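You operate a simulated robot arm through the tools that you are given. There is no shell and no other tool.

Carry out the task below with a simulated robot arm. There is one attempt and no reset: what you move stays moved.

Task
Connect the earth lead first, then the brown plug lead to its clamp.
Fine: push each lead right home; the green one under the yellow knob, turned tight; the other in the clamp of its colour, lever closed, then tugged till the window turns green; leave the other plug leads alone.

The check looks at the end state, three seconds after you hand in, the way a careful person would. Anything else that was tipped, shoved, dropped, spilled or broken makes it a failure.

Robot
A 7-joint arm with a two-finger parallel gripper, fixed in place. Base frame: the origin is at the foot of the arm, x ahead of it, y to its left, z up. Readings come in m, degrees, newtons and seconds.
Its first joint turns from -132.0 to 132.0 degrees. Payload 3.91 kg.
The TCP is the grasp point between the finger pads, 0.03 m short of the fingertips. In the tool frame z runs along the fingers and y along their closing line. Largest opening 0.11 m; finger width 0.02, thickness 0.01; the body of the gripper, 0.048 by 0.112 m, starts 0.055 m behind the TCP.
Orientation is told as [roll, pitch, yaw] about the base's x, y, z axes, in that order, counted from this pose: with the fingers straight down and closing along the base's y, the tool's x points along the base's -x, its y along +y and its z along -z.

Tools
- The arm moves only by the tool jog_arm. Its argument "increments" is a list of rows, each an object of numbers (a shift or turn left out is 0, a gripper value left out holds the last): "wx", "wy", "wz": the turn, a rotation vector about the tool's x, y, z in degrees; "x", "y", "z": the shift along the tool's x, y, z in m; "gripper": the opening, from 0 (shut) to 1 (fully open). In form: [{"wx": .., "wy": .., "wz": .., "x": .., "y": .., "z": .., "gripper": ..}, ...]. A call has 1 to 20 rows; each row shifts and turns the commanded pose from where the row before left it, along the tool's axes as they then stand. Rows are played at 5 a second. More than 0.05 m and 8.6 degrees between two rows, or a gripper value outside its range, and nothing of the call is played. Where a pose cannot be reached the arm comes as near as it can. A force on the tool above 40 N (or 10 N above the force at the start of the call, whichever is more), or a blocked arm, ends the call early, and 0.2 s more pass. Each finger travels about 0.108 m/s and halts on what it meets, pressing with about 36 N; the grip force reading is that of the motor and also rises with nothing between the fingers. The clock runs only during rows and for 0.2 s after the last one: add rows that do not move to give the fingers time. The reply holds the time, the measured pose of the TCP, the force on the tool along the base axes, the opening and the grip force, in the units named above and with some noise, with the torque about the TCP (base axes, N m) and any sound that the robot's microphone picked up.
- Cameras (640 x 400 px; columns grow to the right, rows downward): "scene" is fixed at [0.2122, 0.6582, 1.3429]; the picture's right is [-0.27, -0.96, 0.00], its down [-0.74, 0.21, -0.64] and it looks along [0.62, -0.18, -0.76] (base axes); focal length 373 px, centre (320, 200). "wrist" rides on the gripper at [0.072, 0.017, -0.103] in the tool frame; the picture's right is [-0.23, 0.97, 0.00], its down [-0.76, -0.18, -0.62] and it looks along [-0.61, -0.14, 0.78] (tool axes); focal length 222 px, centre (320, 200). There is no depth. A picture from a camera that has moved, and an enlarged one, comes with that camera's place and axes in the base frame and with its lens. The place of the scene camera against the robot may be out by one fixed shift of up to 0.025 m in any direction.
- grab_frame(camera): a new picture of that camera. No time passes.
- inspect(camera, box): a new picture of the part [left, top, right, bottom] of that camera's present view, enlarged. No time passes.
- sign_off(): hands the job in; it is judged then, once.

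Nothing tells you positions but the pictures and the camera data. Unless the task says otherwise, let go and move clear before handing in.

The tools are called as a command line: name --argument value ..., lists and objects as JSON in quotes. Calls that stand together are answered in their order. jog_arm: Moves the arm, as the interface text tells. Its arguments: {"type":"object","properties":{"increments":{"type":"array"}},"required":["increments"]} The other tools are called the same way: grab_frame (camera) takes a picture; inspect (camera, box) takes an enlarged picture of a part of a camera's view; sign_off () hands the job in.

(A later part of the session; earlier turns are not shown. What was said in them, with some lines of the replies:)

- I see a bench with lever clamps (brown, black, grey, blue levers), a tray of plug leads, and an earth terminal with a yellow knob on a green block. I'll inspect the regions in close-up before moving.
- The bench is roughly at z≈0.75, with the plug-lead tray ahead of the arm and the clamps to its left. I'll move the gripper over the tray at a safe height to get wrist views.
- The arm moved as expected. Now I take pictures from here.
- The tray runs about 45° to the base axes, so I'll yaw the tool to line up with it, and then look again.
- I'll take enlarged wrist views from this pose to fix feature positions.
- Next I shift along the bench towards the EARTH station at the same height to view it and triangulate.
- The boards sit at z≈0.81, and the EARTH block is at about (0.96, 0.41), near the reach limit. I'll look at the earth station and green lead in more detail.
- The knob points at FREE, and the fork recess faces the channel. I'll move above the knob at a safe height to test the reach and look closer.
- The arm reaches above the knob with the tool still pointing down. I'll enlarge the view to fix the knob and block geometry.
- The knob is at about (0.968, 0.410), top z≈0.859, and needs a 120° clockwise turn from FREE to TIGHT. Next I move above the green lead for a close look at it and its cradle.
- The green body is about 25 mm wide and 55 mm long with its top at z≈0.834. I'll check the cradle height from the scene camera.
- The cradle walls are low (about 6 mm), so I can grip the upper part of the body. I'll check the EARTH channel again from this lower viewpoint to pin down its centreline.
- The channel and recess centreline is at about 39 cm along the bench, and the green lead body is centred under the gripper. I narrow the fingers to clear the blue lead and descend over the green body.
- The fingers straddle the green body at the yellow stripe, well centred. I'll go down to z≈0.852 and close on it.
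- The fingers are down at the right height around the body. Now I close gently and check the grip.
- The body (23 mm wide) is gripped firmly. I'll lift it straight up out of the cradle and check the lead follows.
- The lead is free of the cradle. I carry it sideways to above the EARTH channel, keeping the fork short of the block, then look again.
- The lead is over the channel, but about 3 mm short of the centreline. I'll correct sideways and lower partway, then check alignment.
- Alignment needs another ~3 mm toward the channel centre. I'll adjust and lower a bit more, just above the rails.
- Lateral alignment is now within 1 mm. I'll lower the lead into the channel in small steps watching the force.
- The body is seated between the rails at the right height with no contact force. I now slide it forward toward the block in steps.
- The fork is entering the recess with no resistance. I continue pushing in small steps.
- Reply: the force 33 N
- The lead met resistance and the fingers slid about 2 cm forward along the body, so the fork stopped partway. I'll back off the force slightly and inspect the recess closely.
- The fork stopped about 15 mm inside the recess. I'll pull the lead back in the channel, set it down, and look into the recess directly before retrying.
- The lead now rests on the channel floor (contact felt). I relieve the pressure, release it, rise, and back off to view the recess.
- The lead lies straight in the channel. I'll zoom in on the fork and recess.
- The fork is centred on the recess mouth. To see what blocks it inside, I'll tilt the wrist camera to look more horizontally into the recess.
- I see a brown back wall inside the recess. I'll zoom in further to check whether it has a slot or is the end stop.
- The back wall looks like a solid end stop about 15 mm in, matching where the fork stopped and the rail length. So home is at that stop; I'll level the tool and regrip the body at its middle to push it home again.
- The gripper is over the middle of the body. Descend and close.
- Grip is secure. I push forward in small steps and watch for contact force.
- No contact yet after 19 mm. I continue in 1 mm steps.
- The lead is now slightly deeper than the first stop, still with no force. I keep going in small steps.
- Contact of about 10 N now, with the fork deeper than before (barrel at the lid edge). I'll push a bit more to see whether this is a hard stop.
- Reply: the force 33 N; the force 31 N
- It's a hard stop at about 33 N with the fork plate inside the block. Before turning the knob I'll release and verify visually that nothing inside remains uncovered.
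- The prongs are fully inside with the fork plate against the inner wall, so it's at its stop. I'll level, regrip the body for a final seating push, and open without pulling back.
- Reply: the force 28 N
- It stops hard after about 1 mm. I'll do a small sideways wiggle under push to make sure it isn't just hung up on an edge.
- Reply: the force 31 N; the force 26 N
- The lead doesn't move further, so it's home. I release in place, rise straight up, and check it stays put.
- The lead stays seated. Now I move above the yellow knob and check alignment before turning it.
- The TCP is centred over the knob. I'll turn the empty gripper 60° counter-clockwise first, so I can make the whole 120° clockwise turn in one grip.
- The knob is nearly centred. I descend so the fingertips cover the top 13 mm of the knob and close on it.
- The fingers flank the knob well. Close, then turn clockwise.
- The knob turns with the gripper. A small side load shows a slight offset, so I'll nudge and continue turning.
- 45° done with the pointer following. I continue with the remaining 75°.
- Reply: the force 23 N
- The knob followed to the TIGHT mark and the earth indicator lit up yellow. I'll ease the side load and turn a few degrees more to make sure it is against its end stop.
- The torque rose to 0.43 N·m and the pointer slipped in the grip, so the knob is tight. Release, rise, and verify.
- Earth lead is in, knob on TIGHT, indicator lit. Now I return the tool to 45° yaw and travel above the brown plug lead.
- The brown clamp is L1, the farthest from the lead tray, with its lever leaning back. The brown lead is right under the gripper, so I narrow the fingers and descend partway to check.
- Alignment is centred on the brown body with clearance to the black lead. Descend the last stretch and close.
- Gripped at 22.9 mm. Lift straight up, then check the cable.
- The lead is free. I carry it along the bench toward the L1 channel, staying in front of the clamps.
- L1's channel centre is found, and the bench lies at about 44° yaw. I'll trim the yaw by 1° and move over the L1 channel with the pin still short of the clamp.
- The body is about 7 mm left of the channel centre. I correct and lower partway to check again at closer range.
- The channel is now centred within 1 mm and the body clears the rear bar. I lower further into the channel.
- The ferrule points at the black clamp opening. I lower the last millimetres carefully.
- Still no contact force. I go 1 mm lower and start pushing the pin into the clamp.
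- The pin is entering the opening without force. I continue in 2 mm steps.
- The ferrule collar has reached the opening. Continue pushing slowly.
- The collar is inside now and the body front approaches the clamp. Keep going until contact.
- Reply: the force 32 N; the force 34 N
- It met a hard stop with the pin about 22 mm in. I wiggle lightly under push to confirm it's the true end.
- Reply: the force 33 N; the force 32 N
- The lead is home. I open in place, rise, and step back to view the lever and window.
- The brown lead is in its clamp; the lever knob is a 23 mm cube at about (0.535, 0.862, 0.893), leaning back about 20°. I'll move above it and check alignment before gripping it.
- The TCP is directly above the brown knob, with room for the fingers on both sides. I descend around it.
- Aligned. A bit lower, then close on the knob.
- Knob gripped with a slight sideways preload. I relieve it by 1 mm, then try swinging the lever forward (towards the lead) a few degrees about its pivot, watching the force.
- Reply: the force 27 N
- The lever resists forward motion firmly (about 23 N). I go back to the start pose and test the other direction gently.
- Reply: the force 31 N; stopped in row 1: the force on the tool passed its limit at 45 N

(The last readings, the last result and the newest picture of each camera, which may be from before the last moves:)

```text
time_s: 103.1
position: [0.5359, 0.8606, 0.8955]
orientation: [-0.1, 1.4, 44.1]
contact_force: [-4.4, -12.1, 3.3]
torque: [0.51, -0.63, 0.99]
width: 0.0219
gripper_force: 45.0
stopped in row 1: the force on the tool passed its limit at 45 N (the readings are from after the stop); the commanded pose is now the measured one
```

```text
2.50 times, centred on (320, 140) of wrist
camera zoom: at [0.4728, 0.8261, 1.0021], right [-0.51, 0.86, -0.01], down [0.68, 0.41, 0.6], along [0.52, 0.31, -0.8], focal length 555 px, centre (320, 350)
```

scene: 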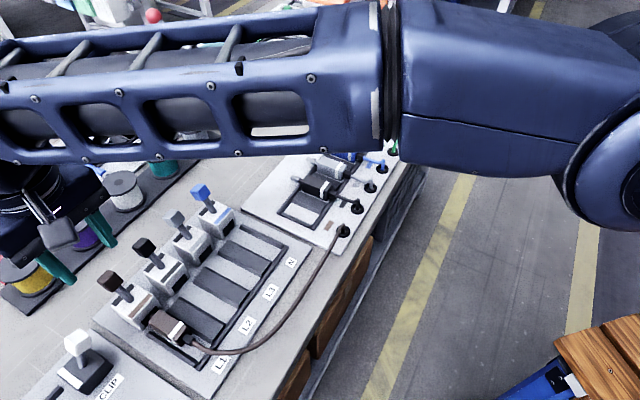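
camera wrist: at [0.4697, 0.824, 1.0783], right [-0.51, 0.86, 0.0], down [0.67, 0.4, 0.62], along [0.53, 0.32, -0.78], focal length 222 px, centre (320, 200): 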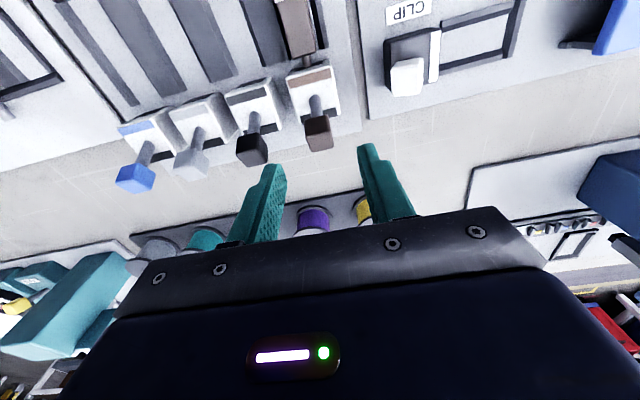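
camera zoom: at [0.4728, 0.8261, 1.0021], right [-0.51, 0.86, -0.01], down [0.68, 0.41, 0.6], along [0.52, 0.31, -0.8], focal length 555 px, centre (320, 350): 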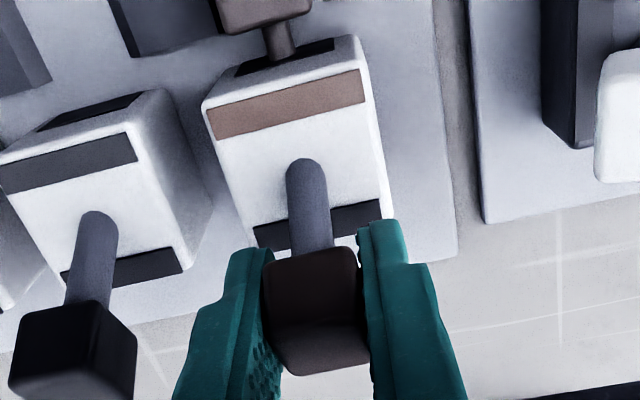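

Backward is a hard stop, while forward did yield about 3 mm, so the lever closes forward against a stiff detent. I'll swing it forward further in small increments, watching forces.

jog_arm --increments '[{"wy": -3, "x": 0.0034, "z": -0.0013}, {"wy": -3, "x": 0.0034, "z": -0.0013}, {}, {}]'

jog_arm --increments '[{"wy": -2, "x": 0.0023, "z": -0.0009}, {}, {}]'

inspect --camera "wrist" --box '[240, 60, 400, 220]'

```text
time_s: 104.1
position: [0.5321, 0.857, 0.8984]
orientation: [-0.1, -4.7, 44.0]
contact_force: [18.9, 20.8, 5.1]
torque: [0.8, -0.85, 0.92]
width: 0.0218
gripper_force: 45.3
```

```text
time_s: 104.9
position: [0.5306, 0.8556, 0.8986]
orientation: [-0.2, -6.5, 44.0]
contact_force: [17.8, 13.3, 4.3]
torque: [0.59, -0.77, 0.87]
width: 0.0218
gripper_force: 45.1
```

```text
2.50 times, centred on (320, 140) of wrist
camera zoom: at [0.4569, 0.8107, 0.9939], right [-0.51, 0.86, 0.02], down [0.62, 0.35, 0.71], along [0.6, 0.38, -0.71], focal length 555 px, centre (320, 350)
```

zoom: 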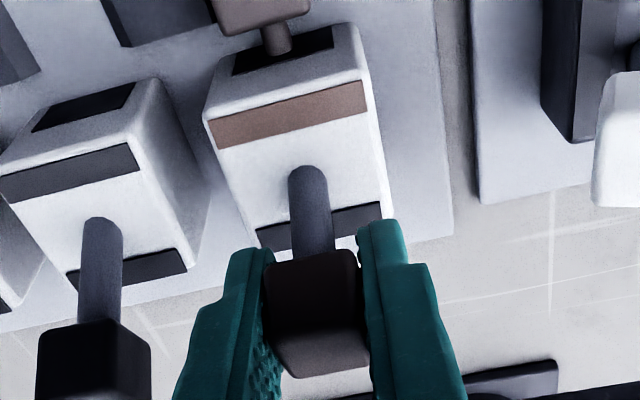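

The lever is moving forward now and the force is steady, like friction. I continue the swing.

jog_arm --increments '[{"wy": -3, "x": 0.0034, "z": -0.0013}, {"wy": -3, "x": 0.0034, "z": -0.0013}, {"wy": -3, "x": 0.0034, "z": -0.0013}, {}]'

inspect --camera "wrist" --box '[240, 60, 400, 220]'

```text
time_s: 105.9
position: [0.5229, 0.8481, 0.9]
orientation: [-0.1, -15.4, 44.0]
contact_force: [21.0, 5.6, -1.0]
torque: [0.73, -0.56, 0.75]
width: 0.0219
gripper_force: 44.7
```

```text
2.50 times, centred on (320, 140) of wrist
camera zoom: at [0.4393, 0.7934, 0.981], right [-0.52, 0.85, 0.06], down [0.53, 0.27, 0.8], along [0.67, 0.45, -0.59], focal length 555 px, centre (320, 350)
```

zoom: 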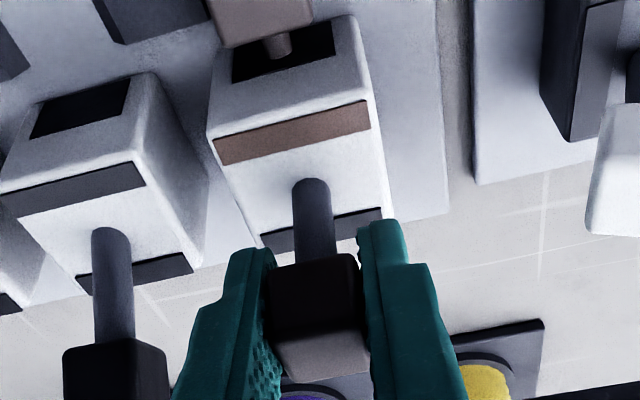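

Smooth travel, now about 15° moved. I relieve the side load and carry on.

jog_arm --increments '[{"wy": -3, "x": 0.0034, "z": -0.0013, "y": -0.0008}, {"wy": -3, "x": 0.0034, "z": -0.0013}, {"wy": -3, "x": 0.0034, "z": -0.0013}, {"wy": -3, "x": 0.0034, "z": -0.0013}, {}]'

inspect --camera "wrist" --box '[240, 60, 400, 220]'

```text
time_s: 107.1
position: [0.5107, 0.8374, 0.8994]
orientation: [-0.1, -27.5, 44.1]
contact_force: [11.6, 9.9, -19.3]
torque: [0.42, -0.12, 0.7]
width: 0.0216
gripper_force: 44.9
```

```text
2.50 times, centred on (320, 140) of wrist
camera zoom: at [0.4181, 0.7724, 0.9582], right [-0.53, 0.84, 0.1], down [0.4, 0.14, 0.9], along [0.74, 0.52, -0.41], focal length 555 px, centre (320, 350)
```

zoom: 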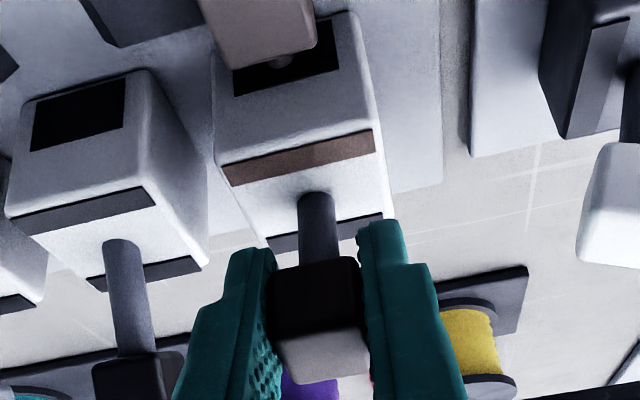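

Now about 27° moved, passing vertical. I correct slightly downward and continue until the closed stop.

jog_arm --increments '[{"x": 0.0008, "z": 0.0016}, {"wy": -3, "x": 0.0034, "z": -0.001}, {"wy": -3, "x": 0.0034, "z": -0.001}, {"wy": -3, "x": 0.0034, "z": -0.001}, {}]'

inspect --camera "wrist" --box '[240, 60, 400, 220]'

grab_frame --camera "scene"

```text
time_s: 108.3
position: [0.5057, 0.8317, 0.8957]
orientation: [-0.1, -36.5, 44.1]
contact_force: [15.3, 19.2, -14.1]
torque: [0.6, -0.47, 0.81]
width: 0.0216
gripper_force: 45.4
```

```text
2.50 times, centred on (320, 140) of wrist
camera zoom: at [0.4061, 0.7605, 0.9367], right [-0.55, 0.83, 0.13], down [0.3, 0.04, 0.95], along [0.78, 0.56, -0.27], focal length 555 px, centre (320, 350)
```

zoom: 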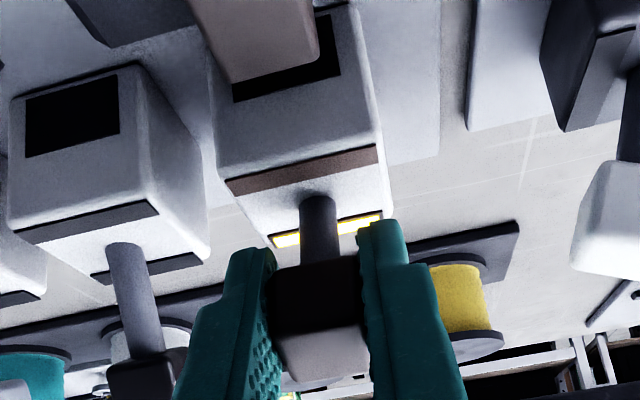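

```text
taken
```

scene: 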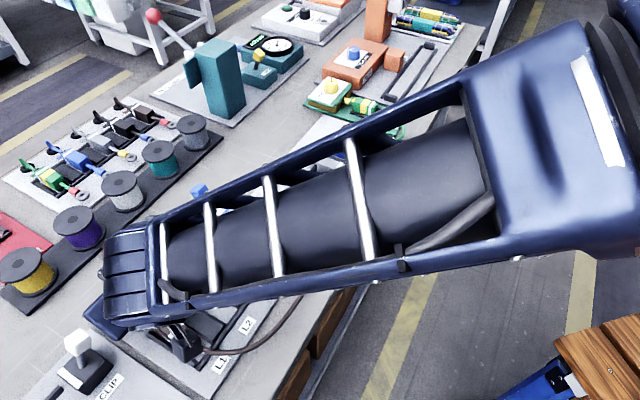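

The rear window has turned yellow: the lever is engaging. I continue to its closed stop with a small downward correction.

jog_arm --increments '[{"x": 0.0009, "z": 0.0012}, {"wy": -3, "x": 0.0034, "z": -0.0008}, {"wy": -3, "x": 0.0034, "z": -0.0008}, {}]'

inspect --camera "wrist" --box '[240, 60, 400, 220]'

```text
time_s: 109.2
position: [0.5013, 0.8274, 0.8935]
orientation: [-0.2, -42.6, 44.1]
contact_force: [7.5, 11.5, -2.3]
torque: [-0.91, 0.85, 0.73]
width: 0.0217
gripper_force: 45.3
stopped in row 4: the force on the tool passed its limit at 41 N (the readings are from after the stop); the commanded pose is now the measured one
```

```text
2.50 times, centred on (320, 140) of wrist
camera zoom: at [0.4001, 0.7547, 0.9219], right [-0.56, 0.82, 0.15], down [0.22, -0.03, 0.97], along [0.8, 0.58, -0.16], focal length 555 px, centre (320, 350)
```

zoom: 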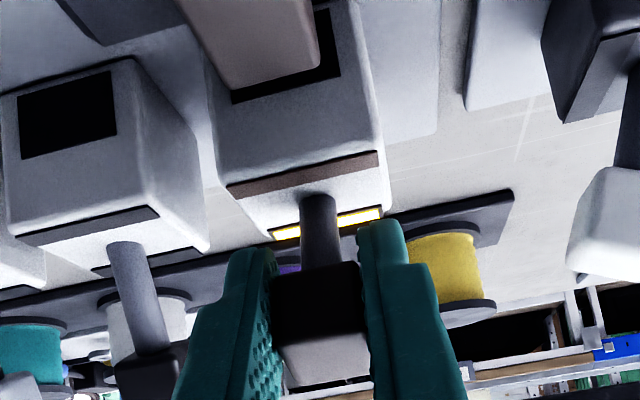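

The lever hit its closed stop (about 20° forward) and the window shows yellow. I open the fingers, back away along the tool axis, and level the tool.

jog_arm --increments '[{"gripper": 0.35}, {}, {"gripper": 0.45}, {"z": -0.02}, {"z": -0.03}, {"z": -0.03}, {}]'

grab_frame --camera "wrist"

inspect --camera "wrist" --box '[260, 60, 400, 180]'

```text
time_s: 110.8
position: [0.4625, 0.7894, 0.9528]
orientation: [-0.1, -42.5, 44.0]
contact_force: [0.0, -0.3, 0.4]
torque: [0.02, 0.02, 0.03]
width: 0.0494
gripper_force: 0.1
```

```text
taken
camera wrist: at [0.3612, 0.7157, 0.981], right [-0.56, 0.82, 0.15], down [0.22, -0.03, 0.97], along [0.8, 0.58, -0.16], focal length 222 px, centre (320, 200)
```

wrist: 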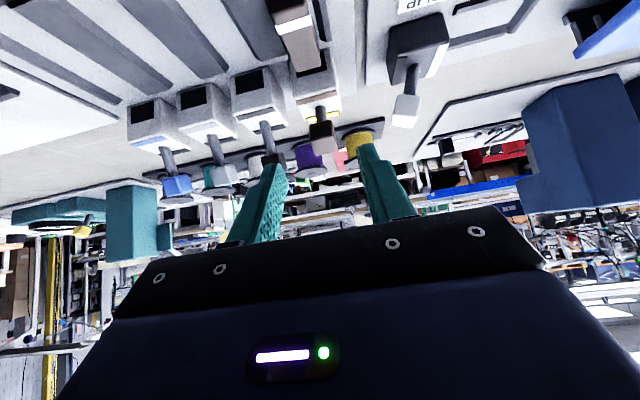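

```text
3.33 times, centred on (330, 120) of wrist
camera zoom: at [0.3612, 0.7157, 0.981], right [-0.56, 0.82, 0.15], down [0.22, -0.03, 0.97], along [0.8, 0.58, -0.16], focal length 740 px, centre (287, 467)
```

zoom: 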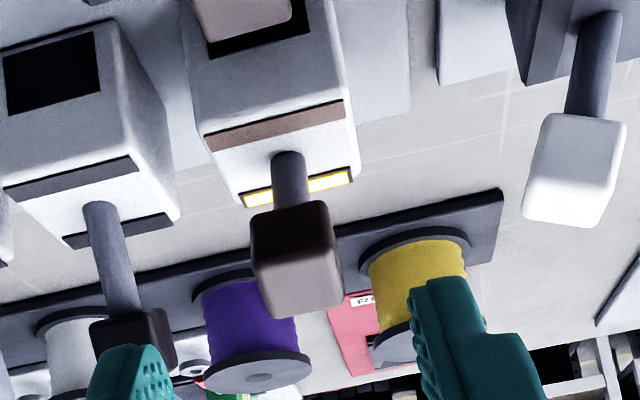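

The lever stays closed and the window is yellow. Now I level the tool and come down over the rear half of the brown body for the tug, keeping clear of the lever.

jog_arm --increments '[{"wy": 8.5}, {"wy": 8.5}, {"wy": 8.5}, {"wy": 8.5}, {"wy": 8.5}, {"x": -0.003}, {}, {}]'

grab_frame --camera "wrist"

inspect --camera "wrist" --box '[240, 60, 400, 220]'

```text
time_s: 112.6
position: [0.4637, 0.7913, 0.9528]
orientation: [0.0, -0.1, 44.0]
contact_force: [0.2, -0.5, -0.2]
torque: [0.0, 0.0, 0.0]
width: 0.0496
gripper_force: 0.0
```

```text
taken
camera wrist: at [0.3988, 0.7537, 1.0574], right [-0.51, 0.86, 0.0], down [0.67, 0.4, 0.62], along [0.54, 0.32, -0.78], focal length 222 px, centre (320, 200)
```

wrist: 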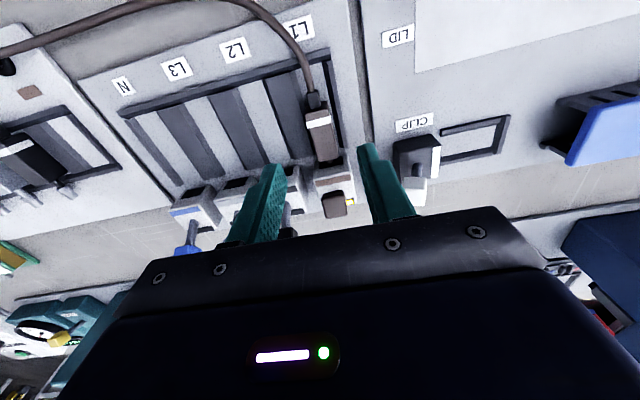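

```text
2.50 times, centred on (320, 140) of wrist
camera zoom: at [0.3988, 0.7537, 1.0574], right [-0.51, 0.86, 0.0], down [0.67, 0.4, 0.62], along [0.54, 0.32, -0.78], focal length 555 px, centre (320, 350)
```

zoom: 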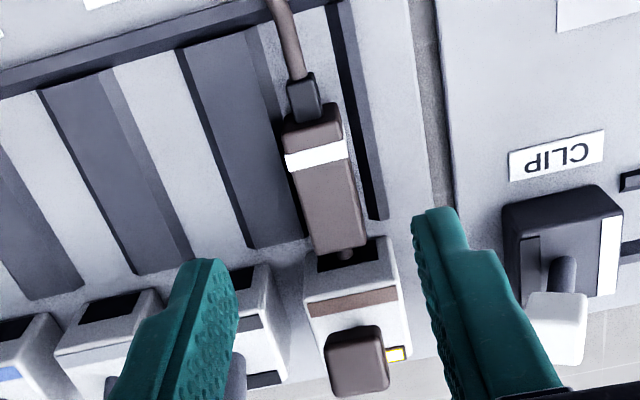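

The body is slightly offset from the TCP; I adjust and descend, then grip it.

jog_arm --increments '[{"x": -0.006, "y": -0.0022}, {"z": 0.03}, {"z": 0.03}, {"z": 0.025}, {"z": 0.0135}, {}, {}]'

inspect --camera "wrist" --box '[240, 60, 400, 230]'

```text
time_s: 114.2
position: [0.4708, 0.7943, 0.8556]
orientation: [0.0, -0.1, 44.0]
contact_force: [0.0, -0.3, 0.7]
torque: [0.03, 0.01, 0.0]
width: 0.0496
gripper_force: 0.1
```

```text
2.35 times, centred on (320, 145) of wrist
camera zoom: at [0.4055, 0.757, 0.9589], right [-0.51, 0.86, 0.0], down [0.67, 0.4, 0.62], along [0.54, 0.32, -0.78], focal length 523 px, centre (320, 329)
```

zoom: 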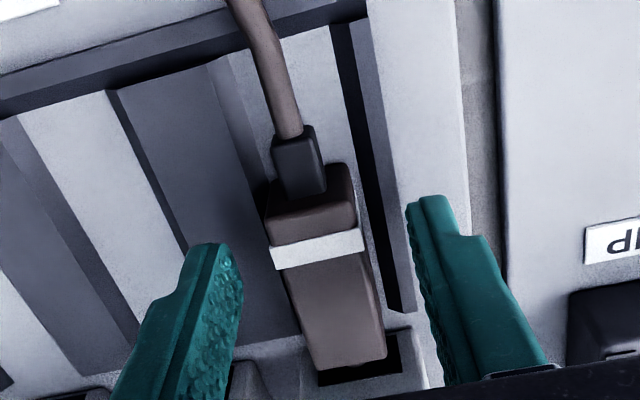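

Centred. I close on the body and prepare for a gentle tug.

jog_arm --increments '[{"gripper": 0.3}, {"gripper": 0.2}, {"gripper": 0.15}, {}, {}, {}]'

jog_arm --increments '[{"x": 0.001}, {}, {}]'

grab_frame --camera "wrist"

grab_frame --camera "scene"

```text
time_s: 115.6
position: [0.4704, 0.794, 0.8555]
orientation: [0.0, -0.1, 44.0]
contact_force: [-2.4, 3.7, -0.1]
torque: [0.13, 0.1, 0.14]
width: 0.0232
gripper_force: 35.9
```

```text
time_s: 116.4
position: [0.4701, 0.7941, 0.8552]
orientation: [0.0, -0.2, 44.0]
contact_force: [5.1, 12.0, -3.0]
torque: [0.5, -0.28, 0.11]
width: 0.0231
gripper_force: 36.4
```

```text
taken
camera wrist: at [0.4051, 0.7569, 0.959], right [-0.51, 0.86, 0.0], down [0.67, 0.4, 0.63], along [0.54, 0.32, -0.78], focal length 222 px, centre (320, 200)
```

wrist: 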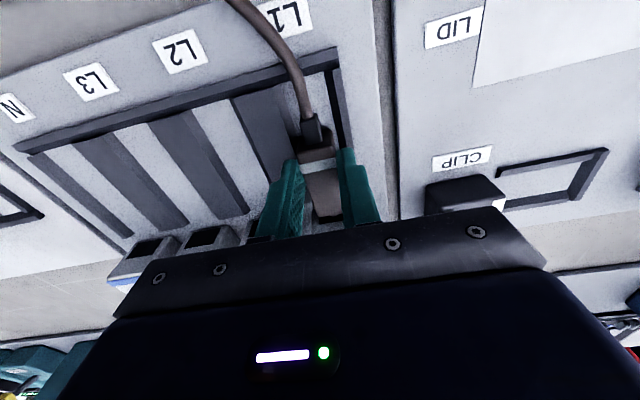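

```text
taken
```

scene: 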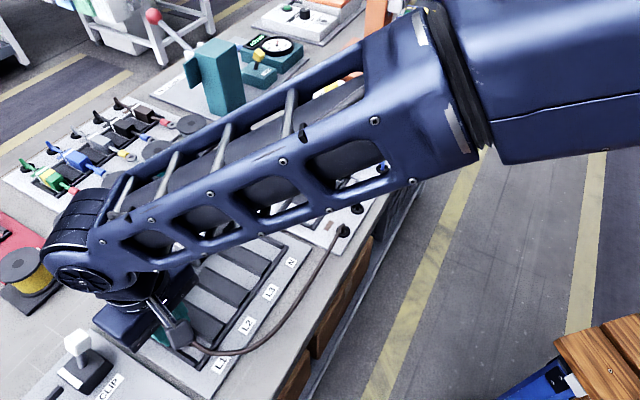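

The clamp holds against about 13 N. I pull a bit harder in small steps.

jog_arm --increments '[{"x": 0.0007}, {}, {}, {}]'

```text
time_s: 117.4
position: [0.4702, 0.7943, 0.8553]
orientation: [0.0, -0.2, 44.0]
contact_force: [10.3, 17.4, 0.5]
torque: [0.76, -0.5, 0.07]
width: 0.0229
gripper_force: 36.0
```

About 20 N, lead holding. I hold the tug briefly, ease off, release and rise to look at the window.

jog_arm --increments '[{}, {}, {}, {"x": -0.0017}, {}, {"gripper": 0.3}, {}, {"gripper": 0.45}, {"z": -0.03}, {"z": -0.03}, {"z": -0.04}, {}]'

inspect --camera "wrist" --box '[240, 60, 400, 220]'

```text
time_s: 120.0
position: [0.4715, 0.793, 0.9562]
orientation: [0.0, -0.1, 44.0]
contact_force: [-0.2, -0.1, -0.6]
torque: [-0.01, 0.0, 0.0]
width: 0.0492
gripper_force: 0.0
```

```text
2.50 times, centred on (320, 140) of wrist
camera zoom: at [0.406, 0.7554, 1.0602], right [-0.51, 0.86, 0.0], down [0.67, 0.4, 0.63], along [0.54, 0.32, -0.78], focal length 555 px, centre (320, 350)
```

zoom: 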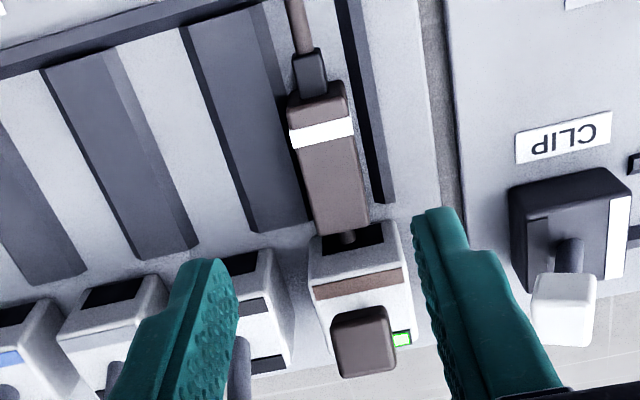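

The window is green. Now I raise the arm and move it clear to inspect the end state.

jog_arm --increments '[{"z": -0.04}, {"z": -0.04}, {"z": -0.04}, {"z": -0.03}, {"x": 0.04}, {"x": 0.04}, {"x": 0.04}, {"x": 0.04}, {"x": 0.04}, {}]'

grab_frame --camera "wrist"

grab_frame --camera "scene"

```text
time_s: 122.2
position: [0.3258, 0.6543, 1.105]
orientation: [-0.1, -0.1, 44.0]
contact_force: [0.1, 0.0, -0.4]
torque: [-0.02, 0.02, 0.02]
width: 0.0496
gripper_force: 0.2
```

```text
taken
camera wrist: at [0.2605, 0.6178, 1.2093], right [-0.51, 0.86, 0.0], down [0.67, 0.4, 0.62], along [0.54, 0.32, -0.78], focal length 222 px, centre (320, 200)
```

wrist: 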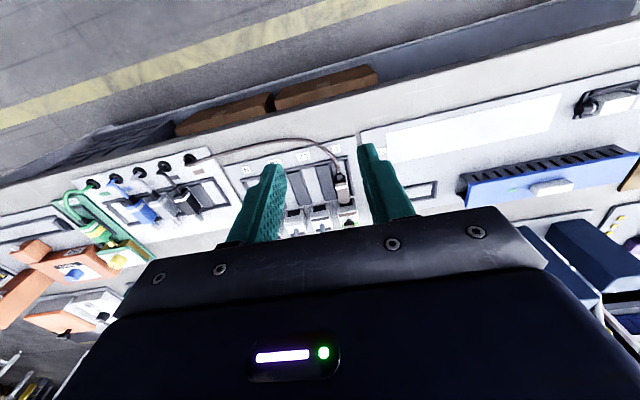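

```text
taken
```

scene: 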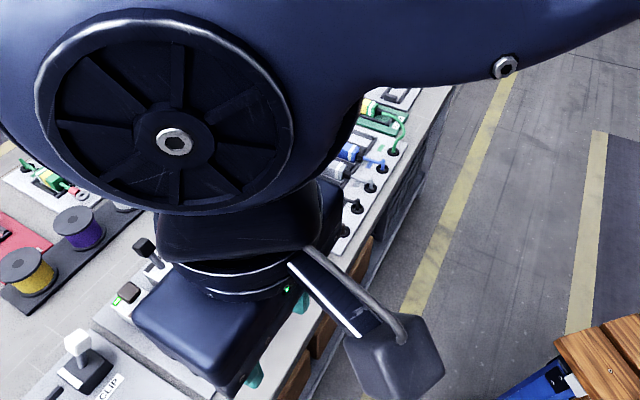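

I move the arm aside so the scene camera can see everything.

jog_arm --increments '[{"y": -0.045}, {"y": -0.045}, {"y": -0.045}, {"y": -0.045}, {"y": -0.045}, {"y": -0.045}, {"y": -0.045}, {"y": -0.045}, {"y": -0.045}, {"y": -0.045}, {"y": -0.045}, {"y": -0.045}, {}]'

grab_frame --camera "scene"

grab_frame --camera "wrist"

```text
time_s: 125.0
position: [0.7017, 0.2645, 1.1052]
orientation: [0.1, 0.0, 44.0]
contact_force: [-0.4, 0.6, 0.2]
torque: [-0.04, -0.02, 0.04]
width: 0.0494
gripper_force: 0.1
```

```text
taken
```

scene: 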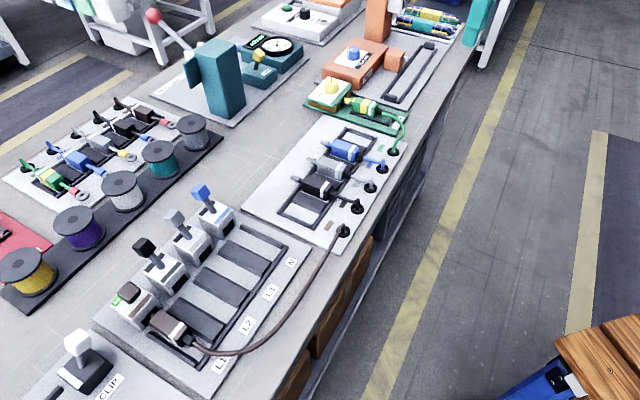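

```text
taken
camera wrist: at [0.6369, 0.2272, 1.2106], right [-0.51, 0.86, 0.0], down [0.67, 0.4, 0.63], along [0.54, 0.32, -0.78], focal length 222 px, centre (320, 200)
```

wrist: 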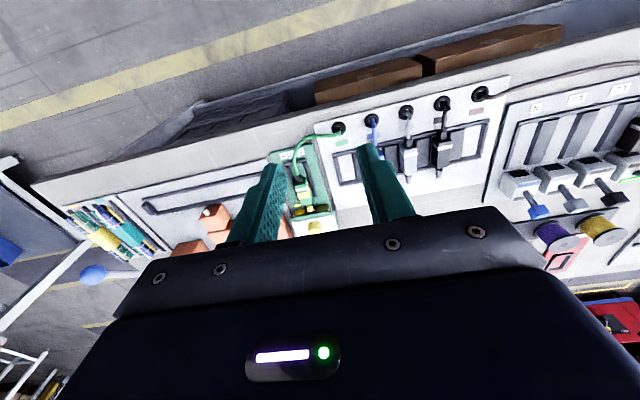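

inspect --camera "scene" --box '[90, 240, 250, 370]'

inspect --camera "scene" --box '[300, 65, 400, 135]'

inspect --camera "scene" --box '[240, 110, 420, 250]'

```text
3.08 times, centred on (170, 305) of scene
camera zoom: at [0.2122, 0.6582, 1.3429], right [-0.27, -0.96, 0.0], down [-0.74, 0.21, -0.64], along [0.62, -0.18, -0.76], focal length 1147 px, centre (782, -123)
```

zoom: 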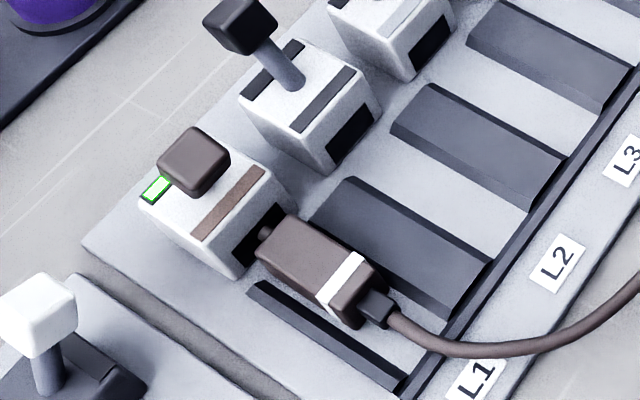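

```text
5.71 times, centred on (350, 100) of scene
camera zoom: at [0.2122, 0.6582, 1.3429], right [-0.27, -0.96, 0.0], down [-0.74, 0.21, -0.64], along [0.62, -0.18, -0.76], focal length 2131 px, centre (149, 771)
```

zoom: 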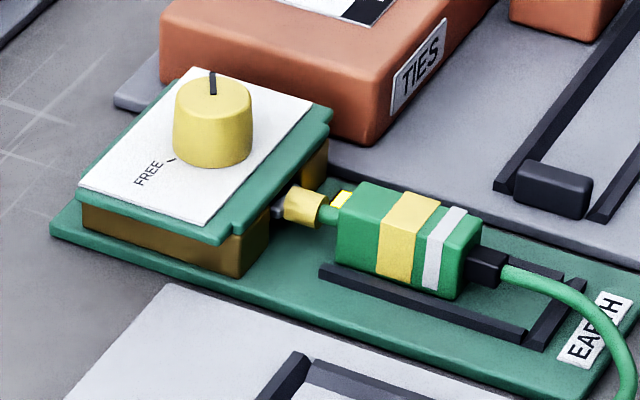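

```text
2.86 times, centred on (330, 180) of scene
camera zoom: at [0.2122, 0.6582, 1.3429], right [-0.27, -0.96, 0.0], down [-0.74, 0.21, -0.64], along [0.62, -0.18, -0.76], focal length 1065 px, centre (291, 257)
```

zoom: 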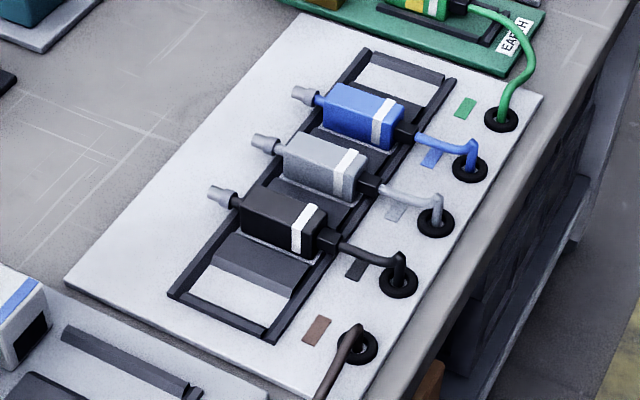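

Both leads are in. The earth lead is home with the knob on TIGHT and its indicator lit. The brown lead is home in L1 with its lever closed and the window green. The blue, grey and black leads haven't moved, and the arm is clear, so I'm handing in.

sign_off

```text
The job is handed in.
```

I've connected both leads and handed the job in; I haven't been told the result.

- **Earth lead:** It went in first. I pushed it against a hard stop under the yellow knob, then turned the knob clockwise to its TIGHT end stop. Its small indicator by the knob lit yellow. I didn't tug this lead, since you asked for that only on the brown one.
- **Brown plug lead:** It is pushed home in the L1 clamp, the one with the brown stripe and lever. I swung the lever forward to its closed stop, which turned the window yellow. A tug of about 20 N then turned it green, and the lead held.
- **Everything else:** The blue, grey and black plug leads are still in their cradle. I saw nothing tipped, shoved or dropped in the last pictures. The gripper is empty and clear of the fixtures.

On the first push the earth lead's fork stopped about 8 mm short. I pulled it back, regripped and pushed again until it seated. I couldn't see the fork once it was under the block, so I'm judging it home by the hard stop and the lit indicator.
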